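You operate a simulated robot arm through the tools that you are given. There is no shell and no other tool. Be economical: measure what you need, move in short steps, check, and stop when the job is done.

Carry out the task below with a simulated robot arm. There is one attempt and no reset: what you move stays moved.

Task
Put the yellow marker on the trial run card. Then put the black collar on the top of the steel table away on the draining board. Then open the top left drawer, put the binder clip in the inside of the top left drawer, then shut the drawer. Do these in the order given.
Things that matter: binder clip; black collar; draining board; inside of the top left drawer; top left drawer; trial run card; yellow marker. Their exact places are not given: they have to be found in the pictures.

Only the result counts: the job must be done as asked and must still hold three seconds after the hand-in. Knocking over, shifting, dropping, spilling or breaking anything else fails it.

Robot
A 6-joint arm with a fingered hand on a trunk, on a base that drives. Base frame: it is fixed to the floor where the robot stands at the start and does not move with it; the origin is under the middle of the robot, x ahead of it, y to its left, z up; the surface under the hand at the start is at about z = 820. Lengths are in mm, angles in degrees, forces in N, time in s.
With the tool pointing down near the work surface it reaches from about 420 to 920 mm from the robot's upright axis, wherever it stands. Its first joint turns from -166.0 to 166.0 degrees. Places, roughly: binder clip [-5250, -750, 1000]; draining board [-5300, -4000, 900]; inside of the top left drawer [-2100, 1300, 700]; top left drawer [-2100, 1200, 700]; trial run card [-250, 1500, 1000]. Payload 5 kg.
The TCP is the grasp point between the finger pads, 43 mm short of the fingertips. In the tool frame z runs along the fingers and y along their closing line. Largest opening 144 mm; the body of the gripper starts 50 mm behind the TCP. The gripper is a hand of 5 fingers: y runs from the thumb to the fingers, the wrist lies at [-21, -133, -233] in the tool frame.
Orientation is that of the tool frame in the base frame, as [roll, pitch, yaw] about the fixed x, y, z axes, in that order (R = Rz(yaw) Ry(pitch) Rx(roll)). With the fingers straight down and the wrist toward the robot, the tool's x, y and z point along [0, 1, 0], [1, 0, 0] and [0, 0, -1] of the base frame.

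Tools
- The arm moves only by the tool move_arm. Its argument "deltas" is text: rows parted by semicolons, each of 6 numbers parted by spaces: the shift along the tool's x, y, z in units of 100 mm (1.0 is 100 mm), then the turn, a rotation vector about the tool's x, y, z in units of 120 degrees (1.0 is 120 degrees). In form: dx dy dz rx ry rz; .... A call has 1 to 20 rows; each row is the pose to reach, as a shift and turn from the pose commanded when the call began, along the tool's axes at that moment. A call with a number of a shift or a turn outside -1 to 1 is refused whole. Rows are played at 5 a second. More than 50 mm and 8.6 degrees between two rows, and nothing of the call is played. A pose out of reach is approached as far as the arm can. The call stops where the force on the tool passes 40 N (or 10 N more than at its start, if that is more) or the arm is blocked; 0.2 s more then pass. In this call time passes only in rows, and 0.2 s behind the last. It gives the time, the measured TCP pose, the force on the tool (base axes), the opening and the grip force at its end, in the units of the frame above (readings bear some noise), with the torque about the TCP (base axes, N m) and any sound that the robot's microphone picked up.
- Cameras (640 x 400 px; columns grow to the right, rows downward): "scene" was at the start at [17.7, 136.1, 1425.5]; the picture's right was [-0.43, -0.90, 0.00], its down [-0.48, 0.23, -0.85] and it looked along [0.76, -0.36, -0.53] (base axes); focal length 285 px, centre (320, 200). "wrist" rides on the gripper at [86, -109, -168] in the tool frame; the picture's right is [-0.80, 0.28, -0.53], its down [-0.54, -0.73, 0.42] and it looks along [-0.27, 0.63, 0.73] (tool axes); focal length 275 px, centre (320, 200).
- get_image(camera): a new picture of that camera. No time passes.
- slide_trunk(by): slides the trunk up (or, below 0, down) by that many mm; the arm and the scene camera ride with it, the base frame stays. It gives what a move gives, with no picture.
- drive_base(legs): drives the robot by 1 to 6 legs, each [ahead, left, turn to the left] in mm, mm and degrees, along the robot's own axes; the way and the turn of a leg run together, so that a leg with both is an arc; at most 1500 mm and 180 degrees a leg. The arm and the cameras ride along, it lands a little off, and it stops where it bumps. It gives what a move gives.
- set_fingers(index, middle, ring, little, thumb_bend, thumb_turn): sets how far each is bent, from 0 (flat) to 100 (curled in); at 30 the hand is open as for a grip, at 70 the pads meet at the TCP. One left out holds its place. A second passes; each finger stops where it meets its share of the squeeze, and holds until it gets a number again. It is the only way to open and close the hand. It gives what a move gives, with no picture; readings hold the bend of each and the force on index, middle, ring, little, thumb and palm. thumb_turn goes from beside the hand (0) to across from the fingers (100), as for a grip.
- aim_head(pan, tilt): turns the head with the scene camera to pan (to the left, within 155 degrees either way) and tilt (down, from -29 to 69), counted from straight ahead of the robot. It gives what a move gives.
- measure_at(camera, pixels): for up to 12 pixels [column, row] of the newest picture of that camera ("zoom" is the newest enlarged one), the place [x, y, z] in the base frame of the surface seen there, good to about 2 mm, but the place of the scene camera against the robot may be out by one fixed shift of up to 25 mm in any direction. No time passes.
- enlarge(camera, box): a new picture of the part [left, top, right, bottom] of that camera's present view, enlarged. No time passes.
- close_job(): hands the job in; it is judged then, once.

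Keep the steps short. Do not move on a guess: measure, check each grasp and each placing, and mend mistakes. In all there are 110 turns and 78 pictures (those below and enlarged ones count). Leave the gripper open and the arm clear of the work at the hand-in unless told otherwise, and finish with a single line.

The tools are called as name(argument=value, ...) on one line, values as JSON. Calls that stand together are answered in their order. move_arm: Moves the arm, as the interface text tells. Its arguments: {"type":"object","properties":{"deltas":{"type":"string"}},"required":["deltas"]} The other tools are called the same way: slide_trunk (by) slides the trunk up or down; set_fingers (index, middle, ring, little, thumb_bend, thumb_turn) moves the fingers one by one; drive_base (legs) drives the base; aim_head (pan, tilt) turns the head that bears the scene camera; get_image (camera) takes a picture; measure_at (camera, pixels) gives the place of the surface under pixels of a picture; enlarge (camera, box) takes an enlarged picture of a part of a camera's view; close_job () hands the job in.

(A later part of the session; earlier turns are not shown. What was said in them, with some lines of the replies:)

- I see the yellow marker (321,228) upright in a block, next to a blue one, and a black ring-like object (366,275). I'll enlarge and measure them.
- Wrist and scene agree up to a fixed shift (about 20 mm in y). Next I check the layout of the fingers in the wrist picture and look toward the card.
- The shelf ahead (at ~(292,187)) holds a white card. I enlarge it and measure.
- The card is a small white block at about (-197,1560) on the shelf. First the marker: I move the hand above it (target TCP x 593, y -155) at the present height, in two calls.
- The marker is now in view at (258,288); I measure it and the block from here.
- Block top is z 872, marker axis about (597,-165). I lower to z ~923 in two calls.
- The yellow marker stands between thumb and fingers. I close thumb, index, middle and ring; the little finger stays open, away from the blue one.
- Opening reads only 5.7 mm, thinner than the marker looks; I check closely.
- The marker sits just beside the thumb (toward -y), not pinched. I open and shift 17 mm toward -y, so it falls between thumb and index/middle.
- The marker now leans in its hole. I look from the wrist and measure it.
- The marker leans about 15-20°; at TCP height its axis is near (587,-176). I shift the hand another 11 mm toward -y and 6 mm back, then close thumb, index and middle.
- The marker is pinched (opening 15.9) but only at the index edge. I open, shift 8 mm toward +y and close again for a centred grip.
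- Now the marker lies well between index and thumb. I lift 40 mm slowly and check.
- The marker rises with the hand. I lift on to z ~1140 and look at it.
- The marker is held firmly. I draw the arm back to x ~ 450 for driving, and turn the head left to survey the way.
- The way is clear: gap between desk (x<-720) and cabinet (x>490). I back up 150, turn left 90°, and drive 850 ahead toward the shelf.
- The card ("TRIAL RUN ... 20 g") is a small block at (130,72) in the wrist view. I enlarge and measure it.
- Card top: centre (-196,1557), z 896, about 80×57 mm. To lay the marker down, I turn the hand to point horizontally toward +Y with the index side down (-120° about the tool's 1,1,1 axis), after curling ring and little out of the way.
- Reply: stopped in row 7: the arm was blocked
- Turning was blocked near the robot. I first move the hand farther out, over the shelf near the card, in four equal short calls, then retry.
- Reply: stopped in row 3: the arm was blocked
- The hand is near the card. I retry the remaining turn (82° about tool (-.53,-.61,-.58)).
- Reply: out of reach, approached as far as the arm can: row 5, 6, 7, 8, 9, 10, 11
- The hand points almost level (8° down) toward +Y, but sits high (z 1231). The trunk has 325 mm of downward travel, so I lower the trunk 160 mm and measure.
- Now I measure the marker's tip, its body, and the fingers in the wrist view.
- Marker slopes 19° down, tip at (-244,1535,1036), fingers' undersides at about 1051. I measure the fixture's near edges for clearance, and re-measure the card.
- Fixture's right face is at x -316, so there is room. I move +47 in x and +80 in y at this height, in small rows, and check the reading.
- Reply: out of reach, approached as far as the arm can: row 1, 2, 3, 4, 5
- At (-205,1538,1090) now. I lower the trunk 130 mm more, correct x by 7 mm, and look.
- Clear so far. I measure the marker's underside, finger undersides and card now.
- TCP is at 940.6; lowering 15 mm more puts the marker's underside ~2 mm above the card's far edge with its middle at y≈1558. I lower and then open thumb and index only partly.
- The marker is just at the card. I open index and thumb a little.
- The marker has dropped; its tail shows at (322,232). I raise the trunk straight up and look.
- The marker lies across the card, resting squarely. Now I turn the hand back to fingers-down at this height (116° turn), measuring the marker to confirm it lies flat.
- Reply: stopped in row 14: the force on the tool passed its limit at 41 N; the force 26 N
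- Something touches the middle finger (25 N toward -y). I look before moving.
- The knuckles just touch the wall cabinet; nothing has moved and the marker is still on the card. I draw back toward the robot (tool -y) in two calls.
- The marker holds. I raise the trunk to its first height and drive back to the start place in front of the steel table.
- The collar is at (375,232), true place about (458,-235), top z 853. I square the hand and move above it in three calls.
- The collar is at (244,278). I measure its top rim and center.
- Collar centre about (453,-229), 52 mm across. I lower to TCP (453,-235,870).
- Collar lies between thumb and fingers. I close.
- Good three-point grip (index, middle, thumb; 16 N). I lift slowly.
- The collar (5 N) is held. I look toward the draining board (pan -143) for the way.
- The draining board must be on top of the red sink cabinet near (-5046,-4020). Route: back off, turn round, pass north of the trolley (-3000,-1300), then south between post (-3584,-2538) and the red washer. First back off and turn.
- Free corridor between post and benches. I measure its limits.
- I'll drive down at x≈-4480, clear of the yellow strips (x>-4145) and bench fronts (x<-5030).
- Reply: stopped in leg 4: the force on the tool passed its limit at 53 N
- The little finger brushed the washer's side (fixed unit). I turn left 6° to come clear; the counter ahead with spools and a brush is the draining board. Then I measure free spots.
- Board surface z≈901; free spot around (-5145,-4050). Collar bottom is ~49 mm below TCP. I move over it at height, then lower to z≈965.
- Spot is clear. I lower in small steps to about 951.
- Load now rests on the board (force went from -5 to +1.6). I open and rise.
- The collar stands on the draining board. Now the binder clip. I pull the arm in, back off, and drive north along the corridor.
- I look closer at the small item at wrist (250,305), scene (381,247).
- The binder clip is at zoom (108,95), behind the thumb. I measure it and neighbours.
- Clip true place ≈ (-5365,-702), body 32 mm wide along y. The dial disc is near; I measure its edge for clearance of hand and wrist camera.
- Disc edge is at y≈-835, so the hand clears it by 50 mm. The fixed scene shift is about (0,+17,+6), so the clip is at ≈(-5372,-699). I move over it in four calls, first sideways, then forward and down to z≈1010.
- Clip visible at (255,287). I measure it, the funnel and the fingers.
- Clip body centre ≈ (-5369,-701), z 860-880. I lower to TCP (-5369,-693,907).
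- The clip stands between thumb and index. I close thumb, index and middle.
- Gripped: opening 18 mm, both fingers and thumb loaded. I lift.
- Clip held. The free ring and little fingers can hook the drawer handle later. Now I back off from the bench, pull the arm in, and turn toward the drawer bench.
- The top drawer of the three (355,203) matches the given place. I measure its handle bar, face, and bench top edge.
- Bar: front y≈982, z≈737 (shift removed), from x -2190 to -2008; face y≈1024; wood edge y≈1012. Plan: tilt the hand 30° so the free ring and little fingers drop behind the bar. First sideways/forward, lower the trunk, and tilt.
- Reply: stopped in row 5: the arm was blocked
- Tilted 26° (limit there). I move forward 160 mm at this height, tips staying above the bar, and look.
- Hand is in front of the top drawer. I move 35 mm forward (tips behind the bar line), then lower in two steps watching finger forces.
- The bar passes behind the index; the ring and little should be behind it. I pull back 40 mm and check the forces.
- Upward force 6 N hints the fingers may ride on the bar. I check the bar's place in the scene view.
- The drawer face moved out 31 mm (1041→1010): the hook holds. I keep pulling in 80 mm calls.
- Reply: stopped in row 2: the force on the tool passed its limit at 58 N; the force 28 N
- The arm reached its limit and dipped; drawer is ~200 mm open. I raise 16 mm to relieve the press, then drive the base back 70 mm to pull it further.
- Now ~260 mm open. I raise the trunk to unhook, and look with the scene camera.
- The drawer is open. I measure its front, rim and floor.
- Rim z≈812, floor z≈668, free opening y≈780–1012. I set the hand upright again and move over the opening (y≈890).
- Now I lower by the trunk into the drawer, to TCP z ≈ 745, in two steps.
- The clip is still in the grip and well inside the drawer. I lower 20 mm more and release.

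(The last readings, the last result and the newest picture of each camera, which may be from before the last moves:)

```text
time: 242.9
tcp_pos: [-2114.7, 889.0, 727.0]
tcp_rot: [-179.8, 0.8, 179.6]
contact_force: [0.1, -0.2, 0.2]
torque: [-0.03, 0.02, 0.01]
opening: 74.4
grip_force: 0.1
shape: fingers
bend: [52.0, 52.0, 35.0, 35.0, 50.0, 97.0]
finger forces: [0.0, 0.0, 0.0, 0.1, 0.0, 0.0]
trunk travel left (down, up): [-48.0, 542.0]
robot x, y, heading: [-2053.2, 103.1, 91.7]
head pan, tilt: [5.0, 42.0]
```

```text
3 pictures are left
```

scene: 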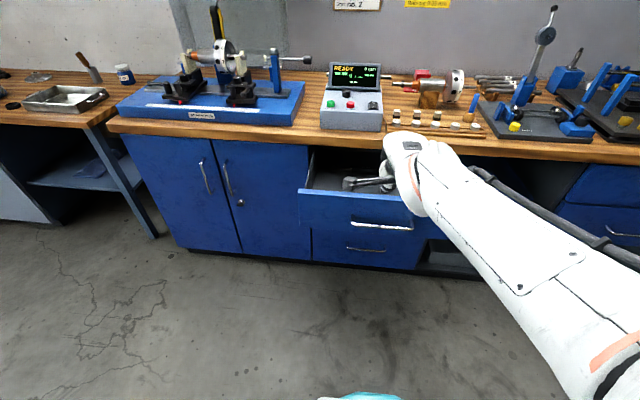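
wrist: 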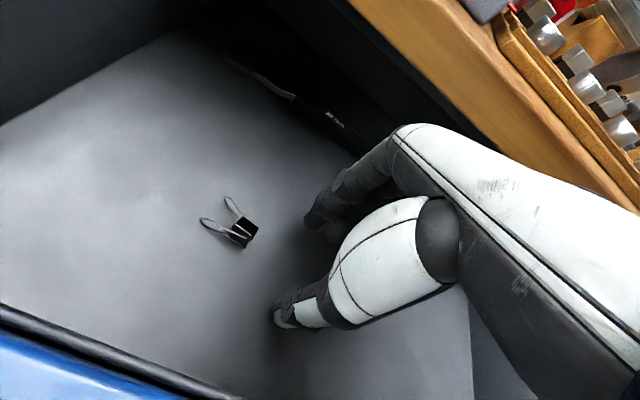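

The clip lies on the drawer floor. Now I raise out, back the base off, tilt the open hand and lower it in front of the bar, ready to push.

slide_trunk(by=240)

set_fingers(index=35, middle=35, ring=35, little=35, thumb_bend=35)

drive_base(legs=[[-340, 0, 0]])

move_arm(deltas="0 0 0 -0.055 0 0;0 0 0 -0.11 0 0;0 0 0 -0.165 0 0;0 0 0 -0.215 0 0;0 0 0 -0.215 0 0")

```text
time: 245.4
tcp_pos: [-2114.8, 888.3, 967.9]
tcp_rot: [-179.9, 0.8, 179.6]
contact_force: [0.4, 0.1, -1.1]
torque: [0.0, -0.02, -0.02]
opening: 74.5
grip_force: 0.1
shape: fingers
bend: [52.0, 52.0, 35.0, 35.0, 50.0, 97.0]
finger forces: [0.0, 0.0, 0.0, 0.1, 0.0, 0.0]
trunk travel left (down, up): [-288.0, 302.0]
robot x, y, heading: [-2051.4, 103.5, 91.9]
head pan, tilt: [5.0, 42.0]
```

```text
time: 246.4
tcp_pos: [-2115.1, 887.6, 968.6]
tcp_rot: [-179.9, 0.8, 179.6]
contact_force: [0.8, -1.2, 0.5]
torque: [-0.03, -0.01, -0.02]
opening: 131.7
grip_force: 0.1
shape: fingers
bend: [35.0, 35.0, 35.0, 35.0, 35.0, 97.0]
finger forces: [0.1, 0.0, 0.0, 0.1, 0.0, 0.1]
trunk travel left (down, up): [-288.0, 302.0]
robot x, y, heading: [-2053.9, 101.3, 92.1]
head pan, tilt: [5.0, 42.0]
```

```text
time: 248.6
tcp_pos: [-2110.2, 552.9, 968.1]
tcp_rot: [-180.0, 0.8, -179.7]
contact_force: [-0.3, -0.5, 0.7]
torque: [-0.01, -0.01, -0.01]
opening: 131.9
grip_force: 0.0
shape: fingers
bend: [35.0, 35.0, 35.0, 35.0, 35.0, 97.0]
finger forces: [0.0, 0.0, 0.0, 0.0, 0.0, 0.1]
trunk travel left (down, up): [-288.0, 302.0]
robot x, y, heading: [-2042.5, -230.5, 92.4]
head pan, tilt: [5.0, 42.0]
```

```text
time: 249.8
tcp_pos: [-2110.3, 551.7, 968.0]
tcp_rot: [154.3, 0.7, -179.7]
contact_force: [0.6, 0.4, 0.8]
torque: [0.01, 0.03, -0.01]
opening: 132.0
grip_force: 0.0
shape: fingers
bend: [35.0, 35.0, 35.0, 35.0, 35.0, 97.0]
finger forces: [0.0, 0.0, 0.0, 0.0, 0.1, 0.0]
trunk travel left (down, up): [-288.0, 302.0]
robot x, y, heading: [-2041.5, -232.8, 92.5]
head pan, tilt: [5.0, 42.0]
```

Tilted 26°. I lower the trunk to TCP z ≈ 712 and drive ahead 200 mm, pushing the bar.

slide_trunk(by=-256)

drive_base(legs=[[120, 0, 0]])

```text
time: 252.5
tcp_pos: [-2110.4, 551.4, 713.2]
tcp_rot: [154.2, 0.6, -179.7]
contact_force: [-0.1, -0.5, -0.6]
torque: [0.01, -0.03, 0.01]
opening: 131.9
grip_force: 0.1
shape: fingers
bend: [35.0, 35.0, 35.0, 35.0, 35.0, 97.0]
finger forces: [0.0, 0.0, 0.0, 0.0, 0.1, 0.1]
trunk travel left (down, up): [-32.0, 558.0]
robot x, y, heading: [-2040.6, -236.2, 92.4]
head pan, tilt: [5.0, 42.0]
```

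```text
time: 253.7
tcp_pos: [-2115.4, 667.7, 711.9]
tcp_rot: [154.2, 0.8, -179.8]
contact_force: [0.1, 0.7, -0.5]
torque: [0.0, 0.02, 0.01]
opening: 131.9
grip_force: 0.1
shape: fingers
bend: [35.0, 35.0, 35.0, 35.0, 35.0, 97.0]
finger forces: [0.0, 0.0, 0.0, 0.0, 0.0, 0.1]
trunk travel left (down, up): [-32.0, 558.0]
robot x, y, heading: [-2046.2, -117.7, 92.4]
head pan, tilt: [5.0, 42.0]
```

drive_base(legs=[[120, 0, 0]])

get_image(camera="scene")

measure_at(camera="scene", pixels=[[300, 190], [310, 200], [330, 205], [340, 215], [320, 180], [350, 220], [300, 170], [360, 200], [330, 230], [330, 170], [300, 210], [345, 195]])

```text
time: 254.9
tcp_pos: [-2124.8, 789.3, 712.8]
tcp_rot: [154.3, 0.8, -179.4]
contact_force: [0.2, -0.4, -0.2]
torque: [0.02, 0.02, -0.02]
opening: 132.0
grip_force: 0.0
shape: fingers
bend: [35.0, 35.0, 35.0, 35.0, 35.0, 97.0]
finger forces: [0.0, 0.0, 0.0, 0.0, 0.0, 0.0]
trunk travel left (down, up): [-32.0, 558.0]
robot x, y, heading: [-2051.8, 7.7, 92.6]
head pan, tilt: [5.0, 42.0]
```

```text
2 pictures are left
```

scene: 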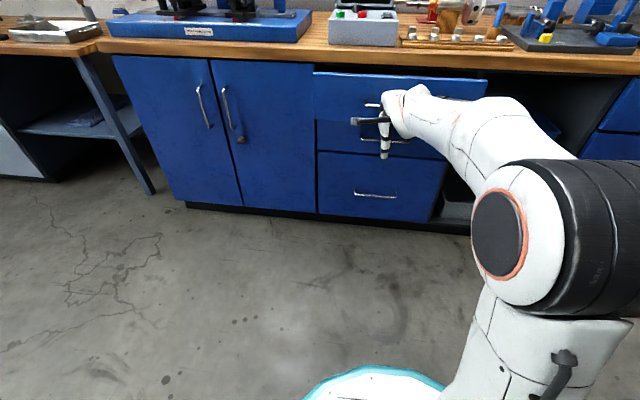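

```text
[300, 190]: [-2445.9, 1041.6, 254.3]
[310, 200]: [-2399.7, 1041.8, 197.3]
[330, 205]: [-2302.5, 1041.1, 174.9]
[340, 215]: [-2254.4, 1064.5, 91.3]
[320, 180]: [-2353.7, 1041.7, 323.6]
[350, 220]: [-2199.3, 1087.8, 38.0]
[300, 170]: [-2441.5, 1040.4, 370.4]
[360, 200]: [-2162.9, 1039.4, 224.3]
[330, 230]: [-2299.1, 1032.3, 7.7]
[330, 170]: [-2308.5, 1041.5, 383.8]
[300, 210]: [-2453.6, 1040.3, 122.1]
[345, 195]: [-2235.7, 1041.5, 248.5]
```

The drawer is moving in. I measure its face now (330,100).

measure_at(camera="scene", pixels=[[330, 100], [330, 85], [330, 75], [345, 105], [470, 90], [330, 112], [330, 135], [368, 105], [340, 60]])

```text
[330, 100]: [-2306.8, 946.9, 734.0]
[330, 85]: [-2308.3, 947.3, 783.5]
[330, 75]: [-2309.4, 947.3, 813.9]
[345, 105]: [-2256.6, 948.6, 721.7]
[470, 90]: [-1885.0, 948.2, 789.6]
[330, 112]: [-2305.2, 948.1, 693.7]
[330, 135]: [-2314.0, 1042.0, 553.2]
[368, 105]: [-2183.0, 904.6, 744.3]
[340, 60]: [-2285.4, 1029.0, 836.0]
```

Face at 947 (closed is 1041): 94 mm remain. I drive 70 more, then finish with the arm.

drive_base(legs=[[70, 0, 0]])

move_arm(deltas="0 0.03 0.014 0 0 0;0 0.06 0.029 0 0 0;0 0.09 0.043 0 0 0;0 0.12 0.058 0 0 0;0 0.15 0.072 0 0 0;0 0.18 0.087 0 0 0;0 0.18 0.087 0 0 0")

```text
time: 255.9
tcp_pos: [-2129.2, 859.5, 712.1]
tcp_rot: [154.3, 0.7, -179.3]
contact_force: [1.1, 0.3, 0.3]
torque: [-0.02, 0.02, 0.01]
opening: 132.0
grip_force: 0.1
shape: fingers
bend: [35.0, 35.0, 35.0, 35.0, 35.0, 97.0]
finger forces: [0.0, 0.1, 0.0, 0.1, 0.0, 0.1]
trunk travel left (down, up): [-32.0, 558.0]
robot x, y, heading: [-2055.8, 73.1, 93.0]
head pan, tilt: [5.0, 42.0]
```

```text
time: 257.6
tcp_pos: [-2129.2, 879.3, 712.1]
tcp_rot: [154.3, 0.7, -179.3]
contact_force: [-0.3, -0.3, -0.8]
torque: [-0.01, -0.01, -0.01]
opening: 132.0
grip_force: 0.1
shape: fingers
bend: [35.0, 35.0, 35.0, 35.0, 35.0, 97.0]
finger forces: [0.0, 0.0, 0.0, 0.0, 0.1, 0.0]
trunk travel left (down, up): [-32.0, 558.0]
robot x, y, heading: [-2054.8, 78.4, 92.8]
head pan, tilt: [5.0, 42.0]
```

Nearly shut. I push on slowly until the force rises.

move_arm(deltas="0 0.02 0.01 0 0 0;0 0.04 0.019 0 0 0;0 0.06 0.029 0 0 0;0 0.08 0.039 0 0 0;0 0.1 0.048 0 0 0;0 0.1 0.048 0 0 0")

```text
time: 258.9
tcp_pos: [-2128.4, 890.3, 714.2]
tcp_rot: [154.1, 0.6, -179.3]
contact_force: [-1.0, -12.8, 5.9]
torque: [0.91, -0.11, -0.14]
opening: 131.8
grip_force: 6.7
shape: fingers
bend: [35.0, 37.0, 35.0, 35.0, 35.0, 97.0]
finger forces: [0.0, 13.2, 0.0, 0.0, 0.1, 0.0]
trunk travel left (down, up): [-32.0, 558.0]
robot x, y, heading: [-2053.4, 72.9, 93.1]
head pan, tilt: [5.0, 42.0]
```

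The drawer has met its stop (13 N). I push 3 mm more, then draw back straight and check.

move_arm(deltas="0 0.02 0.01 0 0 0;0 0.03 0.015 0 0 0;0 0.03 0.015 0 0 0")

drive_base(legs=[[-350, 0, 0]])

get_image(camera="scene")

measure_at(camera="scene", pixels=[[320, 100], [320, 120], [320, 140], [330, 90], [330, 110], [330, 130], [330, 150], [345, 110], [420, 110], [440, 120], [345, 125], [270, 110]])

```text
time: 259.8
tcp_pos: [-2128.9, 893.0, 709.2]
tcp_rot: [154.5, 0.7, -179.5]
contact_force: [0.0, -8.2, -5.6]
torque: [-0.23, 0.06, -0.12]
opening: 131.7
grip_force: 5.2
shape: fingers
bend: [35.0, 39.0, 35.0, 35.0, 35.0, 97.0]
finger forces: [0.1, 9.5, 0.0, 0.0, 0.0, 0.0]
trunk travel left (down, up): [-32.0, 558.0]
robot x, y, heading: [-2054.0, 73.0, 92.6]
head pan, tilt: [5.0, 42.0]
```

```text
time: 262.0
tcp_pos: [-2114.5, 552.9, 711.6]
tcp_rot: [154.3, 0.8, -179.1]
contact_force: [0.7, 0.4, -0.7]
torque: [-0.01, -0.01, -0.03]
opening: 131.8
grip_force: 0.1
shape: fingers
bend: [35.0, 35.0, 35.0, 35.0, 35.0, 97.0]
finger forces: [0.0, 0.1, 0.0, 0.0, 0.1, 0.1]
trunk travel left (down, up): [-32.0, 558.0]
robot x, y, heading: [-2039.1, -268.7, 92.9]
head pan, tilt: [5.0, 42.0]
```

```text
1 pictures are left
```

scene: 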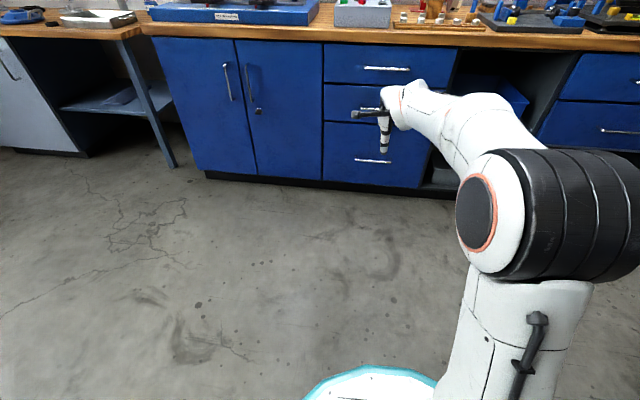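

```text
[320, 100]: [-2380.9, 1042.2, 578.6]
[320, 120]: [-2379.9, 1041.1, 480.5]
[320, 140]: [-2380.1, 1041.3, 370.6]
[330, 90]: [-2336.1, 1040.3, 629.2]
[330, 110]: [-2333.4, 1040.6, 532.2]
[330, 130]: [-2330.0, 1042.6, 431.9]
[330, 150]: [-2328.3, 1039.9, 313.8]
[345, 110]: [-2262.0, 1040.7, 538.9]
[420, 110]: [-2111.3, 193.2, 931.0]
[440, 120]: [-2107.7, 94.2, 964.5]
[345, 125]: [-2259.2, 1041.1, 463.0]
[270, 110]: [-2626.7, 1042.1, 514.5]
```

The top drawer looks flush; I check its face against its neighbours.

measure_at(camera="scene", pixels=[[340, 60], [345, 75], [420, 60], [435, 75], [335, 50], [385, 68], [345, 95], [300, 65]])

```text
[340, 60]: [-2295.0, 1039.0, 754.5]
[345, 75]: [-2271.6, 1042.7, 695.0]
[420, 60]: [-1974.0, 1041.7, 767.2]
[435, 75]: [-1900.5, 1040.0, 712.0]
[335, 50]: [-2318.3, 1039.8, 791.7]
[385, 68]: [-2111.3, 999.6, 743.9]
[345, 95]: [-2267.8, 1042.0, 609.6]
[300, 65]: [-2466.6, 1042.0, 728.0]
```

The face is at y 1041, level with the others, so the drawer is shut. The hand is open and clear of the work, so I hand in.

close_job()

```text
The job is handed in.
```

The yellow marker is on the trial run card, the black collar is on the draining board, and the binder clip is in the top left drawer, which is shut.
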